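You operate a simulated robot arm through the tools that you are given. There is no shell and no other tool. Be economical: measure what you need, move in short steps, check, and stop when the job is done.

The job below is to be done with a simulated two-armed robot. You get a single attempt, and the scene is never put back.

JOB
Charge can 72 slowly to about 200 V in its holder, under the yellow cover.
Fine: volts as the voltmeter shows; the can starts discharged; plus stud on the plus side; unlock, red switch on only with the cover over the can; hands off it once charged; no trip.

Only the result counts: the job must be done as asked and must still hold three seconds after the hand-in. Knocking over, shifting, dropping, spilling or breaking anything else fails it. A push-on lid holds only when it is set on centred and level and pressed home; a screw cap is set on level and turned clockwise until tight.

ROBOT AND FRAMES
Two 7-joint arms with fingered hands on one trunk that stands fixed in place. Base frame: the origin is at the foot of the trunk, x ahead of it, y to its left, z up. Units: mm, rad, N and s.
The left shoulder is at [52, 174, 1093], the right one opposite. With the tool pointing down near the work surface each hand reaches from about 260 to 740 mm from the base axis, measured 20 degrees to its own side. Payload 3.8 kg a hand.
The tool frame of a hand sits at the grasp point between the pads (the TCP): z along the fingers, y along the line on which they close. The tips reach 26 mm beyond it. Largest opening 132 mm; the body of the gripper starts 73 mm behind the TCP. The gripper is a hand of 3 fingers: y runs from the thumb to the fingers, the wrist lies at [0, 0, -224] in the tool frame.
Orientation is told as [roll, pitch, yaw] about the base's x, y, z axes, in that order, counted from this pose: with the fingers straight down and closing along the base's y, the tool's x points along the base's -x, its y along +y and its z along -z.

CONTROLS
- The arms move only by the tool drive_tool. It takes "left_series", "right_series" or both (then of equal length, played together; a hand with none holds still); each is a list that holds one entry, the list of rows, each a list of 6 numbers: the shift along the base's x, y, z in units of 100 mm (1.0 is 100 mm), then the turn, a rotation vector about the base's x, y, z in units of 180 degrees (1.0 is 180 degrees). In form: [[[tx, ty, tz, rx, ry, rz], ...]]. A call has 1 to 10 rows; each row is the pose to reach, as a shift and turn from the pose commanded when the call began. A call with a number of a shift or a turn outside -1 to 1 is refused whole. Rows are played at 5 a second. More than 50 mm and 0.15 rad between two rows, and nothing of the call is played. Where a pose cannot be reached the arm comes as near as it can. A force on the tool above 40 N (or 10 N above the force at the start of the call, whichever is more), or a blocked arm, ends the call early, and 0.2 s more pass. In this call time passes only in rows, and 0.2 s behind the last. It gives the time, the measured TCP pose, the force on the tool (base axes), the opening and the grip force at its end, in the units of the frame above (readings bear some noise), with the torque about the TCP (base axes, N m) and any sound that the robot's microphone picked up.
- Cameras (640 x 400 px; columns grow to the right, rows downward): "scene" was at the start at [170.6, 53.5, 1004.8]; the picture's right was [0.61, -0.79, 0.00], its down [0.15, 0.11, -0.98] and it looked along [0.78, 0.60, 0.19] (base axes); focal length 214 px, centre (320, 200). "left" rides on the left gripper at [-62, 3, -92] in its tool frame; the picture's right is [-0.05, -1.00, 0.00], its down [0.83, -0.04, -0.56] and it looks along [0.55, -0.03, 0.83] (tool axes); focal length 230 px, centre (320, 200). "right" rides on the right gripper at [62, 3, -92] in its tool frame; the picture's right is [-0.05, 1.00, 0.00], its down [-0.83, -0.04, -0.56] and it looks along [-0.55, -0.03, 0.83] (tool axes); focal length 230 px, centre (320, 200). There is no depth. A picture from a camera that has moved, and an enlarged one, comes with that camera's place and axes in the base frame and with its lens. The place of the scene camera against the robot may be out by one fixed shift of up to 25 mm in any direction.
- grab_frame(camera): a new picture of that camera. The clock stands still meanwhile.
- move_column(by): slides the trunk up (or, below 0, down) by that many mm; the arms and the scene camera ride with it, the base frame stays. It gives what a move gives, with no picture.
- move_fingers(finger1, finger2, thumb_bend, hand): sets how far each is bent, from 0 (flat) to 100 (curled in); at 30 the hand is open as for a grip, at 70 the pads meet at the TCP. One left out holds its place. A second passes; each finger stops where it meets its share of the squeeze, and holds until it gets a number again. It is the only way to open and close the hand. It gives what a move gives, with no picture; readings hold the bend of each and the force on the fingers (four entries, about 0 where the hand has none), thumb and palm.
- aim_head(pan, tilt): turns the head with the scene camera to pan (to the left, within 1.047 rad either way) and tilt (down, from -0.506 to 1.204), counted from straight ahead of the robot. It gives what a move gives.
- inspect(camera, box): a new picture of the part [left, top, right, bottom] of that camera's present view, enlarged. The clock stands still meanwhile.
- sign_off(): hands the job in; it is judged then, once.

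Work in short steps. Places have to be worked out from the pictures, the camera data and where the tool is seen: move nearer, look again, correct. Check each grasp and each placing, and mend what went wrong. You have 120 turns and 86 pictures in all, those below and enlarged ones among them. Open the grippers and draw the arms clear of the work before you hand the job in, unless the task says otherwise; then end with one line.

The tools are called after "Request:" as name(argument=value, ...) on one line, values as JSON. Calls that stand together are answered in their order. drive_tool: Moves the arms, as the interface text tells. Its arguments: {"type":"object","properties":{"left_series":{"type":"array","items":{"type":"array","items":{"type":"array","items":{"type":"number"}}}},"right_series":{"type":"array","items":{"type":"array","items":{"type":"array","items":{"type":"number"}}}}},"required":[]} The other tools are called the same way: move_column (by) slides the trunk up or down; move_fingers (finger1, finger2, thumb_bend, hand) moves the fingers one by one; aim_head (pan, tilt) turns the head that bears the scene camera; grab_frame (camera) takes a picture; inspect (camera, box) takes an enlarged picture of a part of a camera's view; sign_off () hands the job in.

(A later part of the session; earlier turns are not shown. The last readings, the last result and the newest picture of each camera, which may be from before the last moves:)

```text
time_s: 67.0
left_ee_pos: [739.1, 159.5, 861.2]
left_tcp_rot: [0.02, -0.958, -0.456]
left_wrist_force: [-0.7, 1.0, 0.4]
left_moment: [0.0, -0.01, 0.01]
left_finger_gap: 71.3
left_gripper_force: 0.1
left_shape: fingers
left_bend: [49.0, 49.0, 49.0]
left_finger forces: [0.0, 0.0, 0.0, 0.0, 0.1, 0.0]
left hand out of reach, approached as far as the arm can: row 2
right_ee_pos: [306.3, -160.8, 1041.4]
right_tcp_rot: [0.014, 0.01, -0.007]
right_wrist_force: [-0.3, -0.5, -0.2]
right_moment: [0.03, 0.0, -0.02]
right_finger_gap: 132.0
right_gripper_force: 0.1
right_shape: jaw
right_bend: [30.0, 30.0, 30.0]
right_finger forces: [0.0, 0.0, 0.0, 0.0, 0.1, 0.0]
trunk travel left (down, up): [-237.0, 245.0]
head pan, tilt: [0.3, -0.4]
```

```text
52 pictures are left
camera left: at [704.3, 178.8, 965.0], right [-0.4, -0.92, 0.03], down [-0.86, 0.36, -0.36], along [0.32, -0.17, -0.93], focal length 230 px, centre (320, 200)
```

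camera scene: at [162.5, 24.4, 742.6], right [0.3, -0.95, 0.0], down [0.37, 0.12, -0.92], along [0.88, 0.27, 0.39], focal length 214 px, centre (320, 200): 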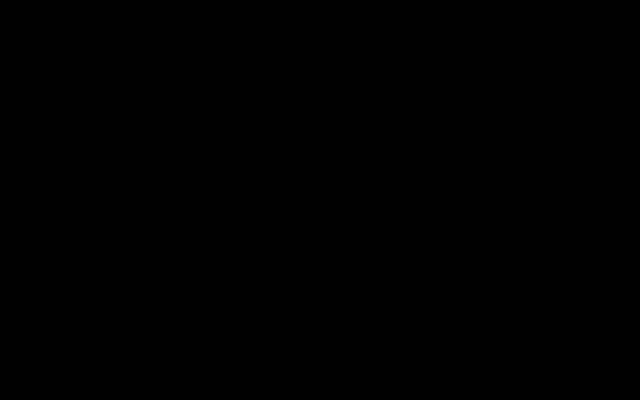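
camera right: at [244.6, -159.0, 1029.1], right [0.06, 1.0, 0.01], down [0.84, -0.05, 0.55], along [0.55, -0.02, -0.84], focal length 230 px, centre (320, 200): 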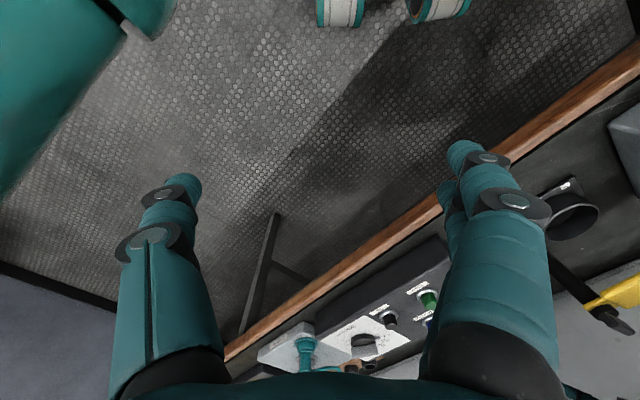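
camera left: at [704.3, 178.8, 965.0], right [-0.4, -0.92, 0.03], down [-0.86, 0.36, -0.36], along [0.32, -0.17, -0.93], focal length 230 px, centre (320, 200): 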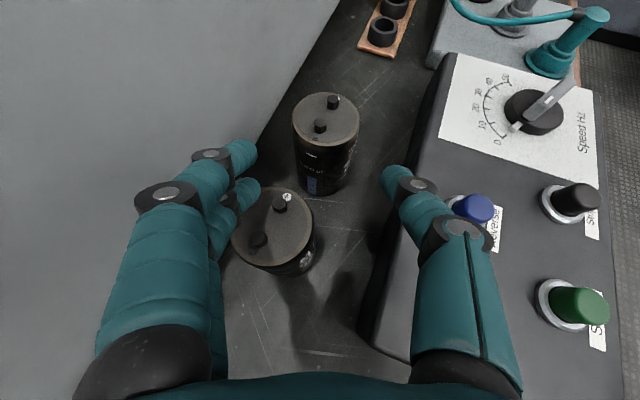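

Still short. I'll test whether in this elbow branch a higher shoulder (wrist below it) extends further: back off, trunk +80, descend, extend.

Request:
drive_tool(left_series=[[[-0.25, 0.05, 0.1, 0, 0, 0], [-0.6, 0.1, 0.2, 0, 0, 0]]])

Request:
move_column(by=80)

Request:
drive_tool(left_series=[[[0, 0, -0.3, 0, 0, 0], [0, 0, -0.6, 0, 0, 0], [0, 0, -0.9, 0, 0, 0], [0.3, 0, -0.9, 0, 0, 0], [0.6, 0, -0.9, 0, 0, 0], [0.9, 0, -0.9, 0, 0, 0]]])

Request:
aim_head(pan=0.8, tilt=-0.1)

Request:
grab_frame(camera="scene")

```text
time_s: 67.6
left_ee_pos: [677.5, 167.2, 882.9]
left_tcp_rot: [0.014, -0.96, -0.455]
left_wrist_force: [0.0, 0.6, 1.4]
left_moment: [0.01, -0.02, -0.02]
left_finger_gap: 71.2
left_gripper_force: 0.1
left_shape: fingers
left_bend: [49.0, 49.0, 49.0]
left_finger forces: [0.0, 0.0, 0.0, 0.0, 0.0, 0.0]
right_ee_pos: [304.6, -161.1, 1041.7]
right_tcp_rot: [0.014, 0.007, -0.006]
right_wrist_force: [-0.6, -0.5, -0.1]
right_moment: [0.02, -0.02, -0.03]
right_finger_gap: 131.9
right_gripper_force: 0.0
right_shape: jaw
right_bend: [30.0, 30.0, 30.0]
right_finger forces: [0.1, 0.0, 0.0, 0.1, 0.0, 0.0]
trunk travel left (down, up): [-237.0, 245.0]
head pan, tilt: [0.3, -0.4]
```

```text
time_s: 68.8
left_ee_pos: [679.1, 166.5, 962.2]
left_tcp_rot: [0.016, -0.959, -0.457]
left_wrist_force: [-0.3, 0.3, 0.0]
left_moment: [0.0, 0.03, 0.01]
left_finger_gap: 71.0
left_gripper_force: 0.1
left_shape: fingers
left_bend: [49.0, 49.0, 49.0]
left_finger forces: [0.0, 0.0, 0.0, 0.0, 0.1, 0.0]
right_ee_pos: [284.7, -160.5, 1132.5]
right_tcp_rot: [0.015, -0.059, -0.01]
right_wrist_force: [-0.1, 0.0, 0.0]
right_moment: [-0.01, 0.02, -0.01]
right_finger_gap: 131.7
right_gripper_force: 0.1
right_shape: jaw
right_bend: [30.0, 30.0, 30.0]
right_finger forces: [0.0, 0.1, 0.0, 0.1, 0.0, 0.0]
trunk travel left (down, up): [-317.0, 165.0]
head pan, tilt: [0.3, -0.4]
```

```text
time_s: 70.2
left_ee_pos: [725.9, 186.7, 872.6]
left_tcp_rot: [0.013, -0.959, -0.455]
left_wrist_force: [-0.4, 0.4, -0.6]
left_moment: [0.01, -0.02, 0.01]
left_finger_gap: 71.3
left_gripper_force: 0.1
left_shape: fingers
left_bend: [49.0, 49.0, 49.0]
left_finger forces: [0.0, 0.0, 0.1, 0.0, 0.1, 0.0]
left hand out of reach, approached as far as the arm can: row 5, 6
right_ee_pos: [284.8, -159.9, 1133.1]
right_tcp_rot: [0.015, -0.06, -0.01]
right_wrist_force: [0.7, -0.3, 0.5]
right_moment: [-0.02, -0.01, 0.02]
right_finger_gap: 131.9
right_gripper_force: 0.0
right_shape: jaw
right_bend: [30.0, 30.0, 30.0]
right_finger forces: [0.0, 0.0, 0.0, 0.0, 0.0, 0.0]
trunk travel left (down, up): [-317.0, 165.0]
head pan, tilt: [0.3, -0.4]
```

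```text
time_s: 71.1
left_ee_pos: [726.0, 185.8, 872.9]
left_tcp_rot: [0.014, -0.961, -0.456]
left_wrist_force: [-0.6, 0.3, 0.2]
left_moment: [0.02, -0.01, 0.03]
left_finger_gap: 71.2
left_gripper_force: 0.0
left_shape: fingers
left_bend: [49.0, 49.0, 49.0]
left_finger forces: [0.0, 0.0, 0.0, 0.1, 0.0, 0.0]
right_ee_pos: [286.1, -161.2, 1133.6]
right_tcp_rot: [0.017, -0.061, -0.01]
right_wrist_force: [-1.3, -0.2, 0.9]
right_moment: [-0.03, 0.03, -0.01]
right_finger_gap: 132.1
right_gripper_force: 0.0
right_shape: jaw
right_bend: [30.0, 30.0, 30.0]
right_finger forces: [0.0, 0.0, 0.0, 0.1, 0.1, 0.0]
trunk travel left (down, up): [-317.0, 165.0]
head pan, tilt: [0.799, -0.099]
```

```text
51 pictures are left
camera scene: at [153.8, 65.0, 906.9], right [0.72, -0.7, 0.0], down [0.07, 0.07, -0.99], along [0.69, 0.71, 0.1], focal length 214 px, centre (320, 200)
```

scene: 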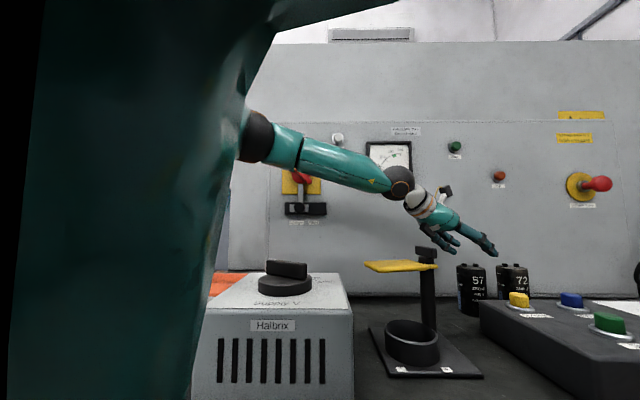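

I'll probe whether rolling the hand about its own axis frees more reach, at a safe height.

Request:
drive_tool(left_series=[[[-0.1, 0, 0.3, 0.0307, -0.015, -0.0239], [-0.1, 0, 0.4, 0.0614, -0.03, -0.0478], [-0.1, 0, 0.4, 0.0921, -0.045, -0.0717], [-0.1, 0, 0.4, 0.1228, -0.06, -0.0957], [-0.1, 0, 0.4, 0.1535, -0.075, -0.1196], [-0.1, 0, 0.4, 0.1842, -0.09, -0.1435], [0.2, -0.1, 0.3, 0.1842, -0.09, -0.1435], [0.5, -0.25, 0.2, 0.1842, -0.09, -0.1435], [0.8, -0.4, 0.2, 0.1842, -0.09, -0.1435]]])

```text
time_s: 73.1
left_ee_pos: [735.3, 185.1, 909.2]
left_tcp_rot: [0.807, -0.616, -1.508]
left_wrist_force: [-0.3, 0.1, 0.1]
left_moment: [0.03, 0.01, 0.0]
left_finger_gap: 71.2
left_gripper_force: 0.1
left_shape: fingers
left_bend: [49.0, 49.0, 49.0]
left_finger forces: [0.0, 0.0, 0.1, 0.1, 0.0, 0.0]
left hand out of reach, approached as far as the arm can: row 7, 8, 9
right_ee_pos: [286.0, -159.9, 1131.6]
right_tcp_rot: [0.016, -0.06, -0.011]
right_wrist_force: [-0.5, 0.0, -0.1]
right_moment: [0.02, -0.01, 0.0]
right_finger_gap: 131.7
right_gripper_force: 0.1
right_shape: jaw
right_bend: [30.0, 30.0, 30.0]
right_finger forces: [0.0, 0.0, 0.0, 0.1, 0.1, 0.0]
trunk travel left (down, up): [-317.0, 165.0]
head pan, tilt: [0.799, -0.099]
```

Roll makes no difference: the wrist position limit fits a sphere centred about 150 mm above the stated shoulder, R≈550. So the trunk should be very low with a nearly level tool. I'll unroll, pull back and flatten the tool first.

Request:
drive_tool(left_series=[[[-0.1, 0, 0.2, -0.0307, 0.015, 0.0239], [-0.2, 0, 0.4, -0.0614, 0.03, 0.0478], [-0.3, 0, 0.5, -0.0921, 0.045, 0.0717], [-0.4, 0, 0.6, -0.1228, 0.06, 0.0957], [-0.5, 0, 0.7, -0.1535, 0.075, 0.1196], [-0.6, 0, 0.8, -0.1842, 0.09, 0.1435]]])

Request:
drive_tool(left_series=[[[0, -0.05, 0.1, -0.008, -0.028, 0.03], [0, -0.1, 0.2, -0.012, -0.056, 0.06], [0, -0.15, 0.3, -0.014, -0.084, 0.09], [0, -0.2, 0.4, -0.014, -0.112, 0.12], [0, -0.25, 0.5, -0.012, -0.136, 0.14]]])

Request:
move_column(by=-130)

```text
time_s: 74.5
left_ee_pos: [675.4, 185.6, 988.1]
left_tcp_rot: [0.014, -0.958, -0.453]
left_wrist_force: [0.3, -0.2, 0.7]
left_moment: [0.02, -0.04, -0.01]
left_finger_gap: 71.2
left_gripper_force: 0.0
left_shape: fingers
left_bend: [49.0, 49.0, 49.0]
left_finger forces: [0.1, 0.0, 0.1, 0.1, 0.1, 0.1]
right_ee_pos: [284.3, -161.1, 1131.2]
right_tcp_rot: [0.016, -0.059, -0.01]
right_wrist_force: [-0.1, 0.6, -0.6]
right_moment: [-0.02, 0.01, -0.01]
right_finger_gap: 131.8
right_gripper_force: 0.1
right_shape: jaw
right_bend: [30.0, 30.0, 30.0]
right_finger forces: [0.0, 0.1, 0.0, 0.0, 0.0, 0.0]
trunk travel left (down, up): [-317.0, 165.0]
head pan, tilt: [0.799, -0.099]
```

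```text
time_s: 75.7
left_ee_pos: [675.5, 160.9, 1036.4]
left_tcp_rot: [0.33, -1.374, -0.303]
left_wrist_force: [-0.3, 0.3, 0.3]
left_moment: [0.01, -0.02, 0.0]
left_finger_gap: 71.1
left_gripper_force: 0.0
left_shape: fingers
left_bend: [49.0, 49.0, 49.0]
left_finger forces: [0.0, 0.0, 0.0, 0.0, 0.0, 0.0]
right_ee_pos: [284.4, -160.2, 1131.8]
right_tcp_rot: [0.016, -0.058, -0.01]
right_wrist_force: [0.7, 0.1, 0.2]
right_moment: [0.0, 0.01, -0.01]
right_finger_gap: 131.8
right_gripper_force: 0.0
right_shape: jaw
right_bend: [30.0, 30.0, 30.0]
right_finger forces: [0.0, 0.1, 0.0, 0.0, 0.0, 0.0]
trunk travel left (down, up): [-317.0, 165.0]
head pan, tilt: [0.799, -0.099]
```

```text
time_s: 77.3
left_ee_pos: [674.3, 160.5, 910.1]
left_tcp_rot: [0.321, -1.371, -0.298]
left_wrist_force: [-0.4, 0.3, -0.2]
left_moment: [-0.02, 0.02, 0.0]
left_finger_gap: 71.1
left_gripper_force: 0.1
left_shape: fingers
left_bend: [49.0, 49.0, 49.0]
left_finger forces: [0.0, 0.1, 0.0, 0.0, 0.1, 0.0]
right_ee_pos: [284.4, -160.8, 1004.0]
right_tcp_rot: [0.014, -0.061, -0.01]
right_wrist_force: [-0.3, -0.5, 0.5]
right_moment: [-0.01, 0.0, 0.01]
right_finger_gap: 131.9
right_gripper_force: 0.1
right_shape: jaw
right_bend: [30.0, 30.0, 30.0]
right_finger forces: [0.0, 0.0, 0.1, 0.1, 0.1, 0.0]
trunk travel left (down, up): [-187.0, 295.0]
head pan, tilt: [0.799, -0.099]
```

Tool is now nearly level (79°), yaw ≈2°, closing line level. I'll raise the hand and lower the trunk further.

Request:
drive_tool(left_series=[[[0.1, -0.05, 0.33, 0, 0, 0], [0.2, -0.1, 0.66, 0, 0, 0], [0.2, -0.1, 1.0, 0, 0, 0]]])

Request:
move_column(by=-110)

Request:
drive_tool(left_series=[[[0.2, -0.1, -0.1, 0, 0, 0], [0.4, -0.2, -0.2, 0, 0, 0.01], [0.6, -0.25, -0.3, 0, 0, 0.02]]])

Request:
grab_frame(camera="left")

```text
time_s: 78.1
left_ee_pos: [695.1, 149.2, 1008.6]
left_tcp_rot: [0.322, -1.371, -0.298]
left_wrist_force: [0.2, 0.7, -0.9]
left_moment: [-0.02, -0.02, 0.01]
left_finger_gap: 71.3
left_gripper_force: 0.0
left_shape: fingers
left_bend: [49.0, 49.0, 49.0]
left_finger forces: [0.0, 0.0, 0.1, 0.0, 0.0, 0.0]
right_ee_pos: [284.9, -161.1, 1003.0]
right_tcp_rot: [0.017, -0.06, -0.009]
right_wrist_force: [0.1, -0.1, 0.7]
right_moment: [0.0, 0.0, 0.03]
right_finger_gap: 132.0
right_gripper_force: 0.1
right_shape: jaw
right_bend: [30.0, 30.0, 30.0]
right_finger forces: [0.0, 0.1, 0.0, 0.0, 0.1, 0.0]
trunk travel left (down, up): [-187.0, 295.0]
head pan, tilt: [0.799, -0.099]
```

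```text
time_s: 79.5
left_ee_pos: [689.7, 142.1, 906.6]
left_tcp_rot: [0.377, -1.38, -0.355]
left_wrist_force: [0.4, -0.1, -0.2]
left_moment: [0.01, 0.02, -0.02]
left_finger_gap: 71.1
left_gripper_force: 0.1
left_shape: fingers
left_bend: [49.0, 49.0, 49.0]
left_finger forces: [0.0, 0.0, 0.1, 0.0, 0.1, 0.0]
right_ee_pos: [290.0, -166.6, 888.4]
right_tcp_rot: [0.025, -0.043, -0.011]
right_wrist_force: [0.3, -0.7, -0.2]
right_moment: [0.0, 0.01, 0.0]
right_finger_gap: 131.8
right_gripper_force: 0.1
right_shape: jaw
right_bend: [30.0, 30.0, 30.0]
right_finger forces: [0.0, 0.1, 0.0, 0.1, 0.1, 0.0]
trunk travel left (down, up): [-77.0, 405.0]
head pan, tilt: [0.799, -0.099]
```

```text
time_s: 80.5
left_ee_pos: [697.9, 132.7, 927.6]
left_tcp_rot: [0.55, -1.427, -0.503]
left_wrist_force: [-0.4, -0.2, -1.1]
left_moment: [0.0, -0.01, -0.01]
left_finger_gap: 71.3
left_gripper_force: 0.0
left_shape: fingers
left_bend: [49.0, 49.0, 49.0]
left_finger forces: [0.0, 0.0, 0.0, 0.0, 0.1, 0.0]
left hand out of reach, approached as far as the arm can: row 2, 3
right_ee_pos: [273.4, -175.0, 892.1]
right_tcp_rot: [0.034, -0.064, -0.012]
right_wrist_force: [0.7, -0.2, 0.4]
right_moment: [0.06, -0.03, -0.01]
right_finger_gap: 131.7
right_gripper_force: 0.0
right_shape: jaw
right_bend: [30.0, 30.0, 30.0]
right_finger forces: [0.0, 0.0, 0.0, 0.0, 0.0, 0.0]
trunk travel left (down, up): [-77.0, 405.0]
head pan, tilt: [0.799, -0.099]
stopped in row 3 (left hand): the arm was blocked; the commanded pose is now the measured one
```

```text
50 pictures are left
camera left: at [615.6, 127.1, 999.9], right [0.05, -1.0, -0.02], down [-0.65, -0.02, -0.76], along [0.76, 0.05, -0.65], focal length 230 px, centre (320, 200)
```

left: 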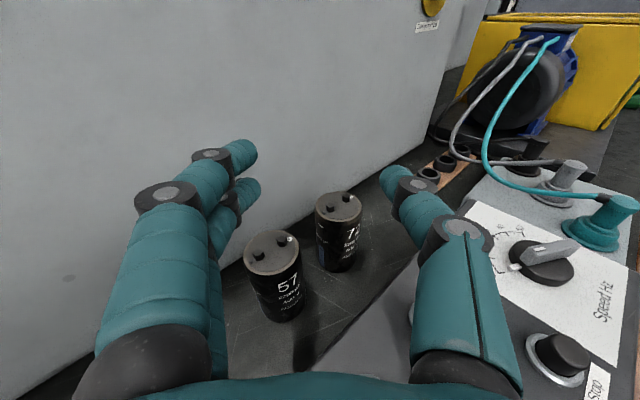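

The elbow is fouling the bench edge in this low inward branch. I'll raise the trunk again and retract to near the starting posture to restore the elbow-out branch.

Request:
move_column(by=123)

Request:
drive_tool(left_series=[[[-0.3, 0.15, 0.1, 0, 0.03, 0], [-0.6, 0.3, 0.2, 0, 0.06, 0], [-0.9, 0.45, 0.3, 0, 0.09, 0]]])

Request:
drive_tool(left_series=[[[-0.3, 0.2, 0.1, 0, 0.04, 0], [-0.6, 0.4, 0.2, 0, 0.08, 0], [-0.9, 0.6, 0.3, 0, 0.12, 0]]])

Request:
drive_tool(left_series=[[[-0.3, 0.15, 0.1, 0, 0.04, 0], [-0.6, 0.3, 0.1, 0, 0.08, 0], [-0.9, 0.4, 0.1, 0, 0.12, 0]]])

```text
time_s: 82.1
left_ee_pos: [680.8, 151.5, 1086.1]
left_tcp_rot: [0.679, -1.485, -0.621]
left_wrist_force: [0.3, -0.2, -0.3]
left_moment: [-0.01, -0.01, 0.03]
left_finger_gap: 71.3
left_gripper_force: 0.0
left_shape: fingers
left_bend: [49.0, 49.0, 49.0]
left_finger forces: [0.1, 0.0, 0.0, 0.0, 0.1, 0.0]
right_ee_pos: [296.9, -159.7, 1009.2]
right_tcp_rot: [0.018, -0.037, -0.01]
right_wrist_force: [-0.6, -0.4, 0.0]
right_moment: [-0.01, 0.01, 0.01]
right_finger_gap: 131.9
right_gripper_force: 0.0
right_shape: jaw
right_bend: [30.0, 30.0, 30.0]
right_finger forces: [0.0, 0.0, 0.1, 0.0, 0.1, 0.0]
trunk travel left (down, up): [-200.0, 282.0]
head pan, tilt: [0.799, -0.099]
```

```text
time_s: 82.9
left_ee_pos: [590.4, 195.8, 1119.3]
left_tcp_rot: [0.195, -1.212, -0.145]
left_wrist_force: [-0.4, -0.5, -0.9]
left_moment: [0.02, 0.02, 0.0]
left_finger_gap: 71.0
left_gripper_force: 0.1
left_shape: fingers
left_bend: [49.0, 49.0, 49.0]
left_finger forces: [0.0, 0.0, 0.0, 0.1, 0.0, 0.0]
right_ee_pos: [294.6, -160.7, 1010.0]
right_tcp_rot: [0.016, -0.037, -0.011]
right_wrist_force: [-0.6, 0.3, -0.5]
right_moment: [0.04, 0.01, 0.02]
right_finger_gap: 132.1
right_gripper_force: 0.1
right_shape: jaw
right_bend: [30.0, 30.0, 30.0]
right_finger forces: [0.0, 0.0, 0.1, 0.0, 0.1, 0.0]
trunk travel left (down, up): [-200.0, 282.0]
head pan, tilt: [0.799, -0.099]
```

```text
time_s: 83.7
left_ee_pos: [500.1, 256.0, 1147.4]
left_tcp_rot: [0.117, -0.838, -0.077]
left_wrist_force: [0.4, 0.4, 0.2]
left_moment: [0.0, 0.01, 0.0]
left_finger_gap: 71.1
left_gripper_force: 0.1
left_shape: fingers
left_bend: [49.0, 49.0, 49.0]
left_finger forces: [0.0, 0.0, 0.0, 0.0, 0.0, 0.1]
right_ee_pos: [294.5, -159.7, 1009.2]
right_tcp_rot: [0.019, -0.035, -0.01]
right_wrist_force: [0.2, 0.1, -0.2]
right_moment: [-0.02, -0.02, 0.01]
right_finger_gap: 131.5
right_gripper_force: 0.0
right_shape: jaw
right_bend: [30.0, 30.0, 30.0]
right_finger forces: [0.0, 0.0, 0.0, 0.0, 0.1, 0.0]
trunk travel left (down, up): [-200.0, 282.0]
head pan, tilt: [0.799, -0.099]
```

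```text
time_s: 84.5
left_ee_pos: [408.6, 295.6, 1157.8]
left_tcp_rot: [0.084, -0.464, -0.055]
left_wrist_force: [0.1, -0.1, 0.0]
left_moment: [0.01, 0.02, 0.01]
left_finger_gap: 71.1
left_gripper_force: 0.0
left_shape: fingers
left_bend: [49.0, 49.0, 49.0]
left_finger forces: [0.1, 0.0, 0.0, 0.1, 0.1, 0.1]
right_ee_pos: [294.2, -160.3, 1008.6]
right_tcp_rot: [0.017, -0.037, -0.01]
right_wrist_force: [0.6, -0.4, -0.2]
right_moment: [-0.03, 0.02, -0.04]
right_finger_gap: 131.7
right_gripper_force: 0.1
right_shape: jaw
right_bend: [30.0, 30.0, 30.0]
right_finger forces: [0.0, 0.0, 0.0, 0.0, 0.0, 0.1]
trunk travel left (down, up): [-200.0, 282.0]
head pan, tilt: [0.799, -0.099]
```

Look at the posture now.

Request:
aim_head(pan=1.0, tilt=-0.35)

Request:
grab_frame(camera="scene")

```text
time_s: 85.2
left_ee_pos: [410.6, 297.1, 1156.7]
left_tcp_rot: [0.084, -0.463, -0.055]
left_wrist_force: [-1.0, 0.6, 0.3]
left_moment: [0.03, 0.02, 0.02]
left_finger_gap: 71.3
left_gripper_force: 0.0
left_shape: fingers
left_bend: [49.0, 49.0, 49.0]
left_finger forces: [0.0, 0.0, 0.1, 0.1, 0.0, 0.0]
right_ee_pos: [295.8, -160.4, 1010.6]
right_tcp_rot: [0.018, -0.035, -0.01]
right_wrist_force: [-0.6, 0.4, 0.6]
right_moment: [-0.01, 0.01, -0.04]
right_finger_gap: 131.8
right_gripper_force: 0.1
right_shape: jaw
right_bend: [30.0, 30.0, 30.0]
right_finger forces: [0.0, 0.0, 0.0, 0.0, 0.0, 0.1]
trunk travel left (down, up): [-200.0, 282.0]
head pan, tilt: [1.0, -0.351]
```

```text
49 pictures are left
camera scene: at [129.9, 66.5, 813.9], right [0.84, -0.54, 0.0], down [0.19, 0.29, -0.94], along [0.51, 0.79, 0.34], focal length 214 px, centre (320, 200)
```

scene: 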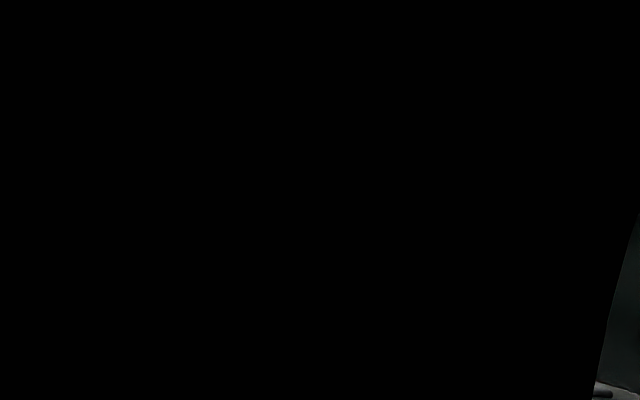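

The upper arm is in front of the head camera, so it is still the inward branch. I'll go back near the original start pose relative to the trunk to restore elbow-out.

Request:
drive_tool(left_series=[[[-0.3, 0, -0.1, -0.008, 0.04, 0.005], [-0.6, 0, -0.2, -0.016, 0.08, 0.01], [-0.9, 0, -0.3, -0.022, 0.11, 0.015], [-0.95, 0.05, -0.5, -0.027, 0.147, 0.0175]]])

Request:
drive_tool(left_series=[[[-0.3, 0.03, -0.2, 0, 0, 0], [-0.6, 0.06, -0.4, 0, 0, 0], [-0.95, 0.1, -0.7, 0, 0, 0]]])

Request:
grab_frame(camera="scene")

```text
time_s: 86.2
left_ee_pos: [320.0, 295.5, 1079.8]
left_tcp_rot: [-0.014, -0.004, 0.022]
left_wrist_force: [0.8, -0.2, -0.6]
left_moment: [0.02, 0.02, 0.01]
left_finger_gap: 71.2
left_gripper_force: 0.1
left_shape: fingers
left_bend: [49.0, 49.0, 49.0]
left_finger forces: [0.0, 0.0, 0.1, 0.0, 0.0, 0.1]
left hand out of reach, approached as far as the arm can: row 2, 3, 4
right_ee_pos: [294.8, -159.5, 1010.5]
right_tcp_rot: [0.018, -0.035, -0.011]
right_wrist_force: [-0.7, -0.1, -0.8]
right_moment: [0.01, -0.01, -0.01]
right_finger_gap: 132.1
right_gripper_force: 0.1
right_shape: jaw
right_bend: [30.0, 30.0, 30.0]
right_finger forces: [0.1, 0.1, 0.0, 0.0, 0.0, 0.1]
trunk travel left (down, up): [-200.0, 282.0]
head pan, tilt: [1.0, -0.351]
```

```text
time_s: 87.0
left_ee_pos: [226.1, 305.5, 1010.6]
left_tcp_rot: [-0.009, -0.002, 0.022]
left_wrist_force: [0.0, 0.1, 0.2]
left_moment: [0.0, -0.01, -0.01]
left_finger_gap: 71.3
left_gripper_force: 0.0
left_shape: fingers
left_bend: [49.0, 49.0, 49.0]
left_finger forces: [0.0, 0.1, 0.0, 0.0, 0.0, 0.0]
right_ee_pos: [295.1, -160.0, 1009.2]
right_tcp_rot: [0.017, -0.034, -0.011]
right_wrist_force: [0.3, -0.1, 0.7]
right_moment: [0.01, 0.01, 0.03]
right_finger_gap: 131.9
right_gripper_force: 0.0
right_shape: jaw
right_bend: [30.0, 30.0, 30.0]
right_finger forces: [0.0, 0.1, 0.0, 0.0, 0.0, 0.1]
trunk travel left (down, up): [-200.0, 282.0]
head pan, tilt: [1.0, -0.351]
```

```text
48 pictures are left
camera scene: at [129.7, 66.7, 814.0], right [0.84, -0.54, 0.0], down [0.19, 0.29, -0.94], along [0.51, 0.79, 0.34], focal length 214 px, centre (320, 200)
```

scene: 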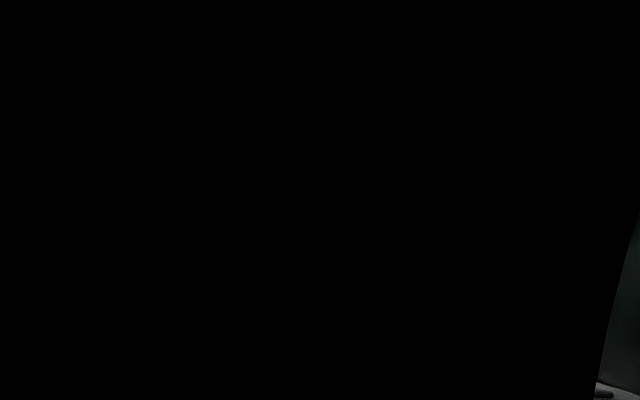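

The camera is just shadowed by the torso, so it tells nothing about the elbow. A new idea: a narrow hand at yaw≈0 passes beside can 57 and can pinch can 72's near (minus) stud at about (814,126,816), then bring the can closer for a proper grasp. I'll extend in steps with a flatter tool.

Request:
drive_tool(left_series=[[[0.1, -0.05, 0, 0, -0.045, 0], [0.25, -0.1, 0, 0, -0.09, 0], [0.4, -0.15, 0, 0, -0.135, 0], [0.55, -0.2, 0, 0, -0.18, 0], [0.7, -0.3, 0, 0, -0.225, 0], [0.85, -0.4, 0, 0, -0.27, 0], [1.0, -0.5, 0, 0, -0.315, 0]]])

Request:
drive_tool(left_series=[[[0.33, -0.1, 0, 0, -0.02, 0], [0.66, -0.2, 0, 0, -0.04, 0], [1.0, -0.3, 0, 0, -0.06, 0]]])

Request:
drive_tool(left_series=[[[0.33, -0.15, 0, 0, 0, 0], [0.66, -0.3, 0, 0, 0, 0], [1.0, -0.45, 0, 0, 0, 0]]])

Request:
drive_tool(left_series=[[[0.33, -0.15, 0, 0, 0, 0], [0.66, -0.3, 0, 0, 0, 0], [1.0, -0.45, 0, 0, 0, 0]]])

```text
time_s: 88.6
left_ee_pos: [323.0, 257.3, 1013.3]
left_tcp_rot: [-0.036, -0.974, 0.034]
left_wrist_force: [2.2, 0.5, -1.8]
left_moment: [0.03, -0.03, 0.03]
left_finger_gap: 70.9
left_gripper_force: 0.0
left_shape: fingers
left_bend: [49.0, 49.0, 49.0]
left_finger forces: [0.0, 0.0, 0.1, 0.0, 0.0, 0.0]
left hand out of reach, approached as far as the arm can: row 7
right_ee_pos: [294.2, -160.4, 1010.1]
right_tcp_rot: [0.017, -0.037, -0.01]
right_wrist_force: [-0.6, 0.1, 0.0]
right_moment: [0.01, -0.05, -0.03]
right_finger_gap: 131.8
right_gripper_force: 0.0
right_shape: jaw
right_bend: [30.0, 30.0, 30.0]
right_finger forces: [0.0, 0.0, 0.0, 0.0, 0.0, 0.0]
trunk travel left (down, up): [-200.0, 282.0]
head pan, tilt: [1.0, -0.351]
```

```text
time_s: 89.4
left_ee_pos: [428.3, 240.4, 1021.8]
left_tcp_rot: [-0.064, -1.18, 0.058]
left_wrist_force: [-1.2, 0.1, 0.0]
left_moment: [0.01, 0.02, -0.03]
left_finger_gap: 71.1
left_gripper_force: 0.0
left_shape: fingers
left_bend: [49.0, 49.0, 49.0]
left_finger forces: [0.1, 0.1, 0.0, 0.1, 0.0, 0.1]
left hand out of reach, approached as far as the arm can: row 1, 2, 3
right_ee_pos: [294.5, -159.3, 1010.5]
right_tcp_rot: [0.017, -0.036, -0.009]
right_wrist_force: [-0.5, -0.9, -0.5]
right_moment: [0.0, -0.05, 0.0]
right_finger_gap: 131.9
right_gripper_force: 0.0
right_shape: jaw
right_bend: [30.0, 30.0, 30.0]
right_finger forces: [0.0, 0.0, 0.0, 0.0, 0.0, 0.0]
trunk travel left (down, up): [-200.0, 282.0]
head pan, tilt: [1.0, -0.351]
```

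```text
time_s: 90.2
left_ee_pos: [528.8, 192.4, 1021.0]
left_tcp_rot: [-0.066, -1.181, 0.061]
left_wrist_force: [0.2, 0.5, -0.7]
left_moment: [0.03, -0.01, 0.01]
left_finger_gap: 71.4
left_gripper_force: 0.0
left_shape: fingers
left_bend: [49.0, 49.0, 49.0]
left_finger forces: [0.0, 0.0, 0.0, 0.0, 0.0, 0.0]
right_ee_pos: [295.8, -160.0, 1008.3]
right_tcp_rot: [0.018, -0.037, -0.01]
right_wrist_force: [0.1, 0.3, -0.2]
right_moment: [0.03, 0.04, 0.0]
right_finger_gap: 132.1
right_gripper_force: 0.0
right_shape: jaw
right_bend: [30.0, 30.0, 30.0]
right_finger forces: [0.0, 0.0, 0.0, 0.1, 0.0, 0.0]
trunk travel left (down, up): [-200.0, 282.0]
head pan, tilt: [1.0, -0.351]
```

```text
time_s: 91.0
left_ee_pos: [630.2, 150.1, 1020.5]
left_tcp_rot: [-0.067, -1.18, 0.06]
left_wrist_force: [-0.2, -0.4, -0.4]
left_moment: [0.03, -0.02, 0.0]
left_finger_gap: 71.0
left_gripper_force: 0.0
left_shape: fingers
left_bend: [49.0, 49.0, 49.0]
left_finger forces: [0.0, 0.1, 0.1, 0.1, 0.0, 0.1]
right_ee_pos: [296.2, -160.2, 1010.0]
right_tcp_rot: [0.018, -0.036, -0.011]
right_wrist_force: [-0.2, -0.7, -0.5]
right_moment: [-0.02, 0.02, -0.02]
right_finger_gap: 131.6
right_gripper_force: 0.0
right_shape: jaw
right_bend: [30.0, 30.0, 30.0]
right_finger forces: [0.0, 0.1, 0.1, 0.0, 0.1, 0.0]
trunk travel left (down, up): [-200.0, 282.0]
head pan, tilt: [1.0, -0.351]
```

Now extend further at height, pre-close the fingers, and look.

Request:
drive_tool(left_series=[[[0.33, -0.05, 0, 0, 0, 0], [0.66, -0.1, 0, 0, 0, 0], [1.0, -0.15, 0, 0, 0, 0]]])

Request:
drive_tool(left_series=[[[0.3, -0.05, 0, 0, 0, 0], [0.5, -0.09, 0, 0, 0, 0]]])

Request:
move_fingers(hand="left", finger1=60, finger2=60, thumb_bend=60)

Request:
grab_frame(camera="left")

```text
time_s: 91.8
left_ee_pos: [685.5, 153.3, 1021.7]
left_tcp_rot: [-0.065, -1.182, 0.058]
left_wrist_force: [-0.5, 0.1, 0.0]
left_moment: [0.04, 0.0, -0.03]
left_finger_gap: 71.2
left_gripper_force: 0.1
left_shape: fingers
left_bend: [49.0, 49.0, 49.0]
left_finger forces: [0.0, 0.0, 0.0, 0.1, 0.0, 0.1]
left hand out of reach, approached as far as the arm can: row 2, 3
right_ee_pos: [295.5, -160.1, 1008.6]
right_tcp_rot: [0.018, -0.036, -0.01]
right_wrist_force: [-0.6, -0.2, -0.6]
right_moment: [-0.03, 0.01, 0.01]
right_finger_gap: 131.7
right_gripper_force: 0.1
right_shape: jaw
right_bend: [30.0, 30.0, 30.0]
right_finger forces: [0.1, 0.0, 0.1, 0.0, 0.0, 0.0]
trunk travel left (down, up): [-200.0, 282.0]
head pan, tilt: [1.0, -0.351]
```

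```text
time_s: 92.4
left_ee_pos: [694.6, 157.9, 1024.2]
left_tcp_rot: [-0.065, -1.181, 0.06]
left_wrist_force: [-0.9, -0.2, -0.5]
left_moment: [0.01, -0.02, 0.01]
left_finger_gap: 71.1
left_gripper_force: 0.1
left_shape: fingers
left_bend: [49.0, 49.0, 49.0]
left_finger forces: [0.0, 0.1, 0.0, 0.0, 0.0, 0.0]
left hand out of reach, approached as far as the arm can: row 1, 2
right_ee_pos: [294.7, -160.7, 1009.4]
right_tcp_rot: [0.018, -0.037, -0.009]
right_wrist_force: [0.4, 0.8, -0.5]
right_moment: [-0.03, 0.04, 0.01]
right_finger_gap: 131.7
right_gripper_force: 0.0
right_shape: jaw
right_bend: [30.0, 30.0, 30.0]
right_finger forces: [0.1, 0.0, 0.0, 0.1, 0.1, 0.1]
trunk travel left (down, up): [-200.0, 282.0]
head pan, tilt: [1.0, -0.351]
```

```text
time_s: 93.4
left_ee_pos: [694.6, 159.0, 1022.7]
left_tcp_rot: [-0.063, -1.182, 0.058]
left_wrist_force: [0.2, 0.1, -0.1]
left_moment: [0.0, -0.01, 0.01]
left_finger_gap: 35.5
left_gripper_force: 0.1
left_shape: fingers
left_bend: [60.0, 60.0, 60.0]
left_finger forces: [0.1, 0.1, 0.0, 0.1, 0.0, 0.0]
right_ee_pos: [294.6, -159.5, 1009.2]
right_tcp_rot: [0.017, -0.035, -0.009]
right_wrist_force: [-0.5, 0.0, -0.5]
right_moment: [-0.02, -0.01, 0.0]
right_finger_gap: 132.0
right_gripper_force: 0.0
right_shape: jaw
right_bend: [30.0, 30.0, 30.0]
right_finger forces: [0.0, 0.0, 0.0, 0.0, 0.0, 0.0]
trunk travel left (down, up): [-200.0, 282.0]
head pan, tilt: [1.0, -0.351]
```

```text
47 pictures are left
camera left: at [634.2, 164.7, 1113.8], right [0.02, -1.0, 0.07], down [-0.83, -0.06, -0.56], along [0.56, -0.05, -0.83], focal length 230 px, centre (320, 200)
```

left: 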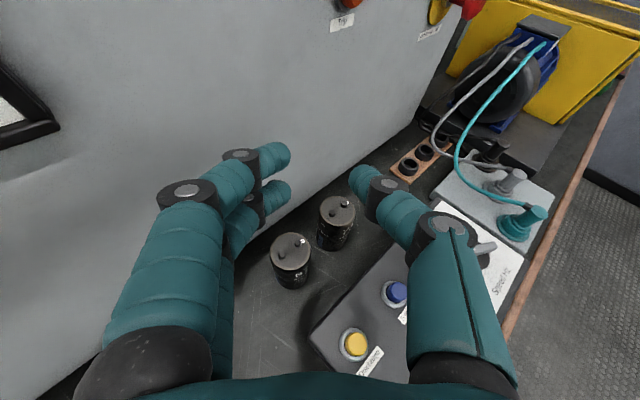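

Data now fit an elbow-out model whose limit eases with lower trunk, but a low trunk fouls the supply box. The stated 740 mm reach is for tool-down with the wrist below the shoulder, so I'll test that posture at the original trunk height above the ring.

Request:
drive_tool(left_series=[[[-0.3, 0.15, 0, 0, 0.045, 0], [-0.6, 0.3, 0, 0, 0.09, 0], [-0.9, 0.45, 0, 0, 0.135, 0], [-1.0, 0.6, 0, 0, 0.18, 0], [-1.0, 0.75, 0, 0, 0.225, 0]]])

Request:
drive_tool(left_series=[[[-0.3, 0.1, 0, 0, 0.045, 0], [-0.6, 0.2, 0, 0, 0.09, 0], [-0.8, 0.3, 0, 0, 0.135, 0], [-1.0, 0.4, 0, 0, 0.15, 0]]])

Request:
move_column(by=200)

Request:
drive_tool(left_series=[[[0, 0, -0.33, 0, 0, 0], [0, 0, -0.66, 0, 0, 0], [0, 0, -1.0, 0, 0, 0]]])

Request:
drive_tool(left_series=[[[0, 0, -0.33, 0, 0, 0], [0, 0, -0.66, 0, 0, 0], [0, 0, -1.0, 0, 0, 0]]])

```text
time_s: 94.6
left_ee_pos: [595.8, 234.8, 1021.4]
left_tcp_rot: [-0.023, -0.472, 0.025]
left_wrist_force: [0.0, 0.6, 0.4]
left_moment: [-0.02, -0.01, -0.04]
left_finger_gap: 35.5
left_gripper_force: 0.0
left_shape: fingers
left_bend: [60.0, 60.0, 60.0]
left_finger forces: [0.1, 0.1, 0.0, 0.1, 0.0, 0.0]
right_ee_pos: [295.4, -159.4, 1008.9]
right_tcp_rot: [0.018, -0.035, -0.012]
right_wrist_force: [-1.1, -0.2, 0.3]
right_moment: [-0.01, -0.01, -0.03]
right_finger_gap: 131.8
right_gripper_force: 0.1
right_shape: jaw
right_bend: [30.0, 30.0, 30.0]
right_finger forces: [0.1, 0.0, 0.1, 0.1, 0.1, 0.0]
trunk travel left (down, up): [-200.0, 282.0]
head pan, tilt: [1.0, -0.351]
```

```text
time_s: 95.6
left_ee_pos: [494.4, 275.1, 1021.8]
left_tcp_rot: [-0.014, -0.001, 0.022]
left_wrist_force: [-0.2, -0.1, -0.4]
left_moment: [0.01, 0.0, 0.0]
left_finger_gap: 35.5
left_gripper_force: 0.0
left_shape: fingers
left_bend: [60.0, 60.0, 60.0]
left_finger forces: [0.0, 0.0, 0.0, 0.0, 0.0, 0.0]
right_ee_pos: [294.8, -160.3, 1009.2]
right_tcp_rot: [0.018, -0.037, -0.007]
right_wrist_force: [-0.5, 0.2, 0.1]
right_moment: [0.02, 0.0, 0.01]
right_finger_gap: 131.9
right_gripper_force: 0.2
right_shape: jaw
right_bend: [30.0, 30.0, 30.0]
right_finger forces: [0.1, 0.0, 0.0, 0.0, 0.0, 0.1]
trunk travel left (down, up): [-200.0, 282.0]
head pan, tilt: [1.0, -0.351]
```

```text
time_s: 97.8
left_ee_pos: [451.7, 275.4, 1284.8]
left_tcp_rot: [-0.015, -0.156, 0.022]
left_wrist_force: [0.3, 0.6, -0.7]
left_moment: [-0.01, 0.02, 0.05]
left_finger_gap: 35.5
left_gripper_force: 0.0
left_shape: fingers
left_bend: [60.0, 60.0, 60.0]
left_finger forces: [0.1, 0.1, 0.0, 0.0, 0.0, 0.0]
right_ee_pos: [254.7, -160.5, 1243.0]
right_tcp_rot: [0.021, -0.187, -0.012]
right_wrist_force: [0.4, 0.1, 0.3]
right_moment: [0.01, 0.02, -0.01]
right_finger_gap: 132.1
right_gripper_force: 0.1
right_shape: jaw
right_bend: [30.0, 30.0, 30.0]
right_finger forces: [0.0, 0.0, 0.0, 0.0, 0.0, 0.0]
trunk travel left (down, up): [-400.0, 82.0]
head pan, tilt: [1.0, -0.351]
```

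```text
time_s: 98.6
left_ee_pos: [450.8, 276.4, 1186.1]
left_tcp_rot: [-0.017, -0.156, 0.022]
left_wrist_force: [-0.1, 0.6, 0.1]
left_moment: [-0.01, -0.01, 0.02]
left_finger_gap: 35.3
left_gripper_force: 0.1
left_shape: fingers
left_bend: [60.0, 60.0, 60.0]
left_finger forces: [0.1, 0.0, 0.0, 0.0, 0.1, 0.1]
right_ee_pos: [253.4, -158.8, 1242.1]
right_tcp_rot: [0.021, -0.187, -0.012]
right_wrist_force: [0.5, 0.5, 0.5]
right_moment: [-0.01, 0.04, 0.0]
right_finger_gap: 131.7
right_gripper_force: 0.0
right_shape: jaw
right_bend: [30.0, 30.0, 30.0]
right_finger forces: [0.1, 0.0, 0.1, 0.1, 0.0, 0.0]
trunk travel left (down, up): [-400.0, 82.0]
head pan, tilt: [1.0, -0.351]
```

```text
time_s: 99.4
left_ee_pos: [451.0, 273.9, 1086.5]
left_tcp_rot: [-0.015, -0.155, 0.023]
left_wrist_force: [0.0, 0.5, 0.0]
left_moment: [0.02, 0.01, 0.06]
left_finger_gap: 35.4
left_gripper_force: 0.1
left_shape: fingers
left_bend: [60.0, 60.0, 60.0]
left_finger forces: [0.0, 0.0, 0.1, 0.1, 0.0, 0.0]
right_ee_pos: [253.9, -159.6, 1241.5]
right_tcp_rot: [0.021, -0.188, -0.012]
right_wrist_force: [-0.2, 0.2, 0.3]
right_moment: [-0.02, -0.02, -0.02]
right_finger_gap: 132.2
right_gripper_force: 0.1
right_shape: jaw
right_bend: [30.0, 30.0, 30.0]
right_finger forces: [0.0, 0.1, 0.0, 0.0, 0.0, 0.0]
trunk travel left (down, up): [-400.0, 82.0]
head pan, tilt: [1.0, -0.351]
```

The trunk visibly leans as it travels, and the limit matches an elbow-out shoulder limit. I'll try to get the elbow to hang down: bring the hand back in front of the bench edge and low, and see if it goes there.

Request:
drive_tool(left_series=[[[-0.33, -0.05, 0, 0, 0.02, 0], [-0.66, -0.1, 0, 0, 0.05, 0], [-1.0, -0.15, 0, 0, 0.05, 0]]])

Request:
drive_tool(left_series=[[[-0.33, 0.0, 0, 0, 0, 0], [-0.66, 0, -0.2, 0, 0, 0], [-0.9, 0, -0.5, 0, 0, 0]]])

Request:
drive_tool(left_series=[[[0, 0.0, -0.33, 0, 0, 0], [0, 0, -0.66, 0, 0, 0], [0, 0, -1.0, 0, 0, 0]]])

Request:
drive_tool(left_series=[[[0, 0.0, -0.33, 0, 0, 0], [0, 0, -0.66, 0, 0, 0], [0, 0, -1.0, 0, 0, 0]]])

```text
time_s: 100.2
left_ee_pos: [350.0, 260.2, 1086.7]
left_tcp_rot: [-0.01, 0.003, 0.023]
left_wrist_force: [-0.8, 0.3, -0.1]
left_moment: [0.0, -0.01, -0.03]
left_finger_gap: 35.5
left_gripper_force: 0.1
left_shape: fingers
left_bend: [60.0, 60.0, 60.0]
left_finger forces: [0.1, 0.0, 0.0, 0.0, 0.1, 0.1]
right_ee_pos: [253.8, -160.4, 1242.4]
right_tcp_rot: [0.023, -0.188, -0.013]
right_wrist_force: [0.5, 0.3, -0.3]
right_moment: [0.0, 0.0, -0.03]
right_finger_gap: 131.8
right_gripper_force: 0.0
right_shape: jaw
right_bend: [30.0, 30.0, 30.0]
right_finger forces: [0.0, 0.1, 0.0, 0.1, 0.0, 0.1]
trunk travel left (down, up): [-400.0, 82.0]
head pan, tilt: [1.0, -0.351]
```

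```text
time_s: 101.0
left_ee_pos: [259.8, 260.8, 1036.2]
left_tcp_rot: [-0.01, 0.0, 0.022]
left_wrist_force: [-0.4, 0.7, -1.0]
left_moment: [-0.01, -0.03, 0.0]
left_finger_gap: 35.6
left_gripper_force: 0.1
left_shape: fingers
left_bend: [60.0, 60.0, 60.0]
left_finger forces: [0.0, 0.0, 0.1, 0.0, 0.1, 0.2]
right_ee_pos: [255.0, -159.4, 1243.4]
right_tcp_rot: [0.019, -0.189, -0.01]
right_wrist_force: [-0.2, -0.8, 0.1]
right_moment: [-0.01, 0.02, 0.0]
right_finger_gap: 132.0
right_gripper_force: 0.0
right_shape: jaw
right_bend: [30.0, 30.0, 30.0]
right_finger forces: [0.0, 0.0, 0.0, 0.1, 0.1, 0.1]
trunk travel left (down, up): [-400.0, 82.0]
head pan, tilt: [1.0, -0.351]
```

```text
time_s: 102.0
left_ee_pos: [302.0, 251.5, 996.0]
left_tcp_rot: [-0.033, -0.178, -0.025]
left_wrist_force: [-0.2, -0.4, -0.2]
left_moment: [0.05, 0.03, -0.04]
left_finger_gap: 35.4
left_gripper_force: 0.1
left_shape: fingers
left_bend: [60.0, 60.0, 60.0]
left_finger forces: [0.0, 0.1, 0.0, 0.1, 0.1, 0.0]
left hand out of reach, approached as far as the arm can: row 1, 2, 3
right_ee_pos: [254.0, -159.3, 1242.7]
right_tcp_rot: [0.021, -0.185, -0.013]
right_wrist_force: [0.0, -0.9, 0.7]
right_moment: [-0.02, 0.05, 0.0]
right_finger_gap: 131.7
right_gripper_force: 0.1
right_shape: jaw
right_bend: [30.0, 30.0, 30.0]
right_finger forces: [0.1, 0.0, 0.0, 0.1, 0.0, 0.0]
trunk travel left (down, up): [-400.0, 82.0]
head pan, tilt: [1.0, -0.351]
stopped in row 3 (left hand): the arm was blocked; the commanded pose is now the measured one
```

```text
time_s: 102.8
left_ee_pos: [326.6, 252.3, 900.1]
left_tcp_rot: [-0.036, -0.173, -0.028]
left_wrist_force: [0.2, -0.4, 0.0]
left_moment: [0.0, 0.01, -0.03]
left_finger_gap: 35.6
left_gripper_force: 0.0
left_shape: fingers
left_bend: [60.0, 60.0, 60.0]
left_finger forces: [0.0, 0.0, 0.0, 0.1, 0.0, 0.0]
left hand out of reach, approached as far as the arm can: row 1, 2, 3
right_ee_pos: [255.9, -160.7, 1242.2]
right_tcp_rot: [0.022, -0.188, -0.013]
right_wrist_force: [-0.3, -0.2, -0.2]
right_moment: [0.02, -0.01, 0.01]
right_finger_gap: 132.0
right_gripper_force: 0.0
right_shape: jaw
right_bend: [30.0, 30.0, 30.0]
right_finger forces: [0.0, 0.0, 0.1, 0.0, 0.0, 0.0]
trunk travel left (down, up): [-400.0, 82.0]
head pan, tilt: [1.0, -0.351]
```

Let me see the arm posture from the head in this close pose.

Request:
aim_head(pan=0.9, tilt=0.3)

Request:
grab_frame(camera="scene")

```text
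time_s: 103.8
left_ee_pos: [326.9, 252.4, 900.3]
left_tcp_rot: [-0.033, -0.174, -0.027]
left_wrist_force: [-0.3, -0.1, -0.7]
left_moment: [0.02, 0.01, 0.0]
left_finger_gap: 35.0
left_gripper_force: 0.0
left_shape: fingers
left_bend: [60.0, 60.0, 60.0]
left_finger forces: [0.0, 0.1, 0.1, 0.1, 0.0, 0.0]
right_ee_pos: [254.9, -159.4, 1243.1]
right_tcp_rot: [0.021, -0.188, -0.011]
right_wrist_force: [-0.2, -0.6, 0.0]
right_moment: [-0.02, 0.01, -0.02]
right_finger_gap: 131.9
right_gripper_force: 0.1
right_shape: jaw
right_bend: [30.0, 30.0, 30.0]
right_finger forces: [0.1, 0.0, 0.1, 0.1, 0.1, 0.0]
trunk travel left (down, up): [-400.0, 82.0]
head pan, tilt: [0.901, 0.3]
```

```text
46 pictures are left
camera scene: at [161.9, 75.8, 960.2], right [0.78, -0.62, 0.0], down [-0.18, -0.23, -0.96], along [0.59, 0.75, -0.29], focal length 214 px, centre (320, 200)
```

scene: 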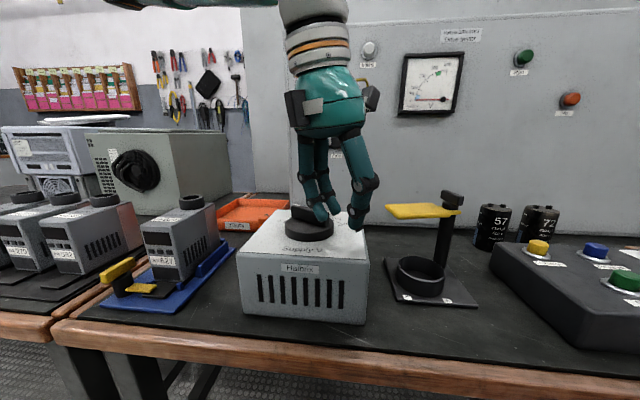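

The right arm started far inward (y=12), so it is in a branch that reaches inward well. I'll use the right arm for the can instead: park the left hand back-left and bring the right hand inward.

Request:
drive_tool(left_series=[[[-0.1, 0.1, 0.3, 0, 0, 0], [-0.2, 0.2, 0.6, 0, 0, 0], [-0.3, 0.3, 0.9, 0, 0, 0], [-0.4, 0.4, 1.0, 0, 0.02, 0]]], right_series=[[[0.1, 0.25, -0.1, 0, 0.015, 0], [0.2, 0.5, -0.2, 0, 0.03, 0], [0.3, 0.75, -0.3, 0, 0.045, 0], [0.4, 1.0, -0.4, 0, 0.06, 0]]])

Request:
drive_tool(left_series=[[[-0.1, 0.1, 0.2, 0, 0, 0], [-0.2, 0.2, 0.4, 0, 0, 0], [-0.3, 0.3, 0.6, 0, 0.02, 0]]], right_series=[[[0.25, 0.25, -0.1, 0, -0.03, 0], [0.5, 0.5, -0.2, 0, -0.06, 0], [0.75, 0.7, -0.3, 0, -0.09, 0]]])

Request:
drive_tool(right_series=[[[0.3, 0.0, -0.2, 0, -0.03, 0.01], [0.6, 0, -0.4, 0, -0.06, 0.02], [0.9, 0, -0.6, 0, -0.09, 0.03]]])

```text
time_s: 104.8
left_ee_pos: [286.5, 292.5, 1000.3]
left_tcp_rot: [-0.035, -0.114, -0.026]
left_wrist_force: [0.3, 1.1, 0.5]
left_moment: [0.01, 0.0, 0.01]
left_finger_gap: 35.5
left_gripper_force: 0.1
left_shape: fingers
left_bend: [60.0, 60.0, 60.0]
left_finger forces: [0.0, 0.0, 0.0, 0.0, 0.0, 0.0]
left hand out of reach, approached as far as the arm can: row 1, 2
right_ee_pos: [295.2, -59.1, 1202.3]
right_tcp_rot: [0.019, 0.002, -0.014]
right_wrist_force: [-0.3, -0.1, -0.1]
right_moment: [-0.04, 0.0, 0.01]
right_finger_gap: 132.0
right_gripper_force: 0.1
right_shape: jaw
right_bend: [30.0, 30.0, 30.0]
right_finger forces: [0.0, 0.0, 0.1, 0.0, 0.0, 0.0]
trunk travel left (down, up): [-400.0, 82.0]
head pan, tilt: [0.901, 0.3]
```

```text
time_s: 105.6
left_ee_pos: [256.8, 323.0, 1059.4]
left_tcp_rot: [-0.036, -0.049, -0.026]
left_wrist_force: [-0.3, 1.1, -0.6]
left_moment: [0.03, 0.06, -0.01]
left_finger_gap: 35.4
left_gripper_force: 0.0
left_shape: fingers
left_bend: [60.0, 60.0, 60.0]
left_finger forces: [0.0, 0.1, 0.0, 0.0, 0.0, 0.0]
right_ee_pos: [369.3, 10.7, 1172.8]
right_tcp_rot: [0.023, -0.282, -0.012]
right_wrist_force: [-0.1, 1.3, -0.4]
right_moment: [-0.04, 0.03, 0.02]
right_finger_gap: 132.0
right_gripper_force: 0.0
right_shape: jaw
right_bend: [30.0, 30.0, 30.0]
right_finger forces: [0.0, 0.0, 0.1, 0.0, 0.1, 0.0]
trunk travel left (down, up): [-400.0, 82.0]
head pan, tilt: [0.901, 0.3]
```

```text
time_s: 106.4
left_ee_pos: [255.7, 321.0, 1060.5]
left_tcp_rot: [-0.037, -0.052, -0.025]
left_wrist_force: [0.3, -0.3, 0.5]
left_moment: [0.03, 0.03, -0.03]
left_finger_gap: 35.4
left_gripper_force: 0.0
left_shape: fingers
left_bend: [60.0, 60.0, 60.0]
left_finger forces: [0.0, 0.0, 0.0, 0.0, 0.0, 0.0]
right_ee_pos: [416.6, 27.9, 1136.5]
right_tcp_rot: [0.043, -0.49, 0.029]
right_wrist_force: [-0.6, -0.5, -0.8]
right_moment: [0.04, -0.01, 0.02]
right_finger_gap: 131.9
right_gripper_force: 0.2
right_shape: jaw
right_bend: [30.0, 30.0, 30.0]
right_finger forces: [0.1, 0.1, 0.0, 0.0, 0.0, 0.0]
right hand out of reach, approached as far as the arm can: row 2, 3
trunk travel left (down, up): [-400.0, 82.0]
head pan, tilt: [0.901, 0.3]
```

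The right hand drifts further inward when extended, so its branch favours the left side, which is exactly where the can is. I'll extend forward-left with more tilt and positive yaw.

Request:
drive_tool(right_series=[[[0.2, 0.3, -0.1, 0, -0.03, 0.02], [0.4, 0.6, -0.2, 0, -0.06, 0.04], [0.6, 0.9, -0.3, 0, -0.09, 0.06]]])

Request:
drive_tool(right_series=[[[0.3, 0.1, -0.2, 0, -0.03, 0.02], [0.6, 0.2, -0.4, 0, -0.06, 0.04], [0.9, 0.3, -0.6, 0, -0.06, 0.06]]])

```text
time_s: 107.2
left_ee_pos: [256.6, 325.5, 1059.5]
left_tcp_rot: [-0.041, -0.052, -0.025]
left_wrist_force: [-0.5, 0.6, -0.7]
left_moment: [-0.05, -0.03, -0.04]
left_finger_gap: 35.5
left_gripper_force: 0.1
left_shape: fingers
left_bend: [60.0, 60.0, 60.0]
left_finger forces: [0.1, 0.1, 0.0, 0.0, 0.0, 0.0]
right_ee_pos: [460.2, 103.1, 1113.4]
right_tcp_rot: [0.008, -0.769, 0.211]
right_wrist_force: [0.1, 0.2, -0.4]
right_moment: [-0.03, -0.07, -0.08]
right_finger_gap: 132.0
right_gripper_force: 0.0
right_shape: jaw
right_bend: [30.0, 30.0, 30.0]
right_finger forces: [0.1, 0.0, 0.0, 0.0, 0.0, 0.0]
right hand out of reach, approached as far as the arm can: row 1, 2, 3
trunk travel left (down, up): [-400.0, 82.0]
head pan, tilt: [0.901, 0.3]
```

```text
time_s: 108.0
left_ee_pos: [258.0, 321.8, 1060.0]
left_tcp_rot: [-0.037, -0.052, -0.027]
left_wrist_force: [0.2, -0.1, -1.2]
left_moment: [0.0, 0.04, -0.01]
left_finger_gap: 35.5
left_gripper_force: 0.0
left_shape: fingers
left_bend: [60.0, 60.0, 60.0]
left_finger forces: [0.1, 0.0, 0.0, 0.1, 0.1, 0.1]
right_ee_pos: [552.1, 129.8, 1051.9]
right_tcp_rot: [-0.114, -0.946, 0.518]
right_wrist_force: [0.1, 0.2, 0.3]
right_moment: [0.0, 0.02, -0.01]
right_finger_gap: 131.8
right_gripper_force: 0.0
right_shape: jaw
right_bend: [30.0, 30.0, 30.0]
right_finger forces: [0.0, 0.0, 0.0, 0.0, 0.1, 0.0]
trunk travel left (down, up): [-400.0, 82.0]
head pan, tilt: [0.901, 0.3]
```

Good progress with no limit at yaw ≈22°, pitch ≈55°. Continue toward the can.

Request:
drive_tool(right_series=[[[0.3, -0.05, -0.3, 0, 0, 0], [0.6, -0.1, -0.6, 0, 0, 0], [0.9, -0.15, -0.9, 0, 0, 0]]])

Request:
grab_frame(camera="right")

```text
time_s: 108.8
left_ee_pos: [256.4, 321.4, 1059.9]
left_tcp_rot: [-0.036, -0.05, -0.027]
left_wrist_force: [0.2, -0.7, -0.3]
left_moment: [0.03, 0.01, 0.01]
left_finger_gap: 35.4
left_gripper_force: 0.1
left_shape: fingers
left_bend: [60.0, 60.0, 60.0]
left_finger forces: [0.1, 0.0, 0.0, 0.1, 0.0, 0.0]
right_ee_pos: [642.3, 114.0, 963.8]
right_tcp_rot: [-0.113, -0.943, 0.518]
right_wrist_force: [0.8, -0.1, 0.0]
right_moment: [-0.02, 0.0, 0.02]
right_finger_gap: 132.2
right_gripper_force: 0.0
right_shape: jaw
right_bend: [30.0, 30.0, 30.0]
right_finger forces: [0.0, 0.1, 0.1, 0.1, 0.0, 0.0]
trunk travel left (down, up): [-400.0, 82.0]
head pan, tilt: [0.901, 0.3]
```

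```text
45 pictures are left
camera right: at [538.9, 71.6, 967.2], right [-0.39, 0.92, -0.02], down [0.02, 0.04, 1.0], along [0.92, 0.38, -0.03], focal length 230 px, centre (320, 200)
```

right: 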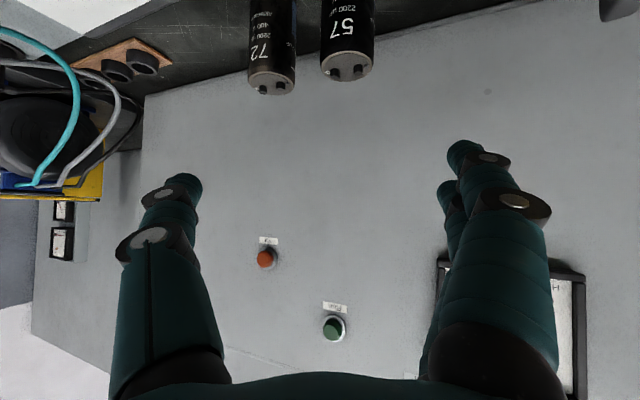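

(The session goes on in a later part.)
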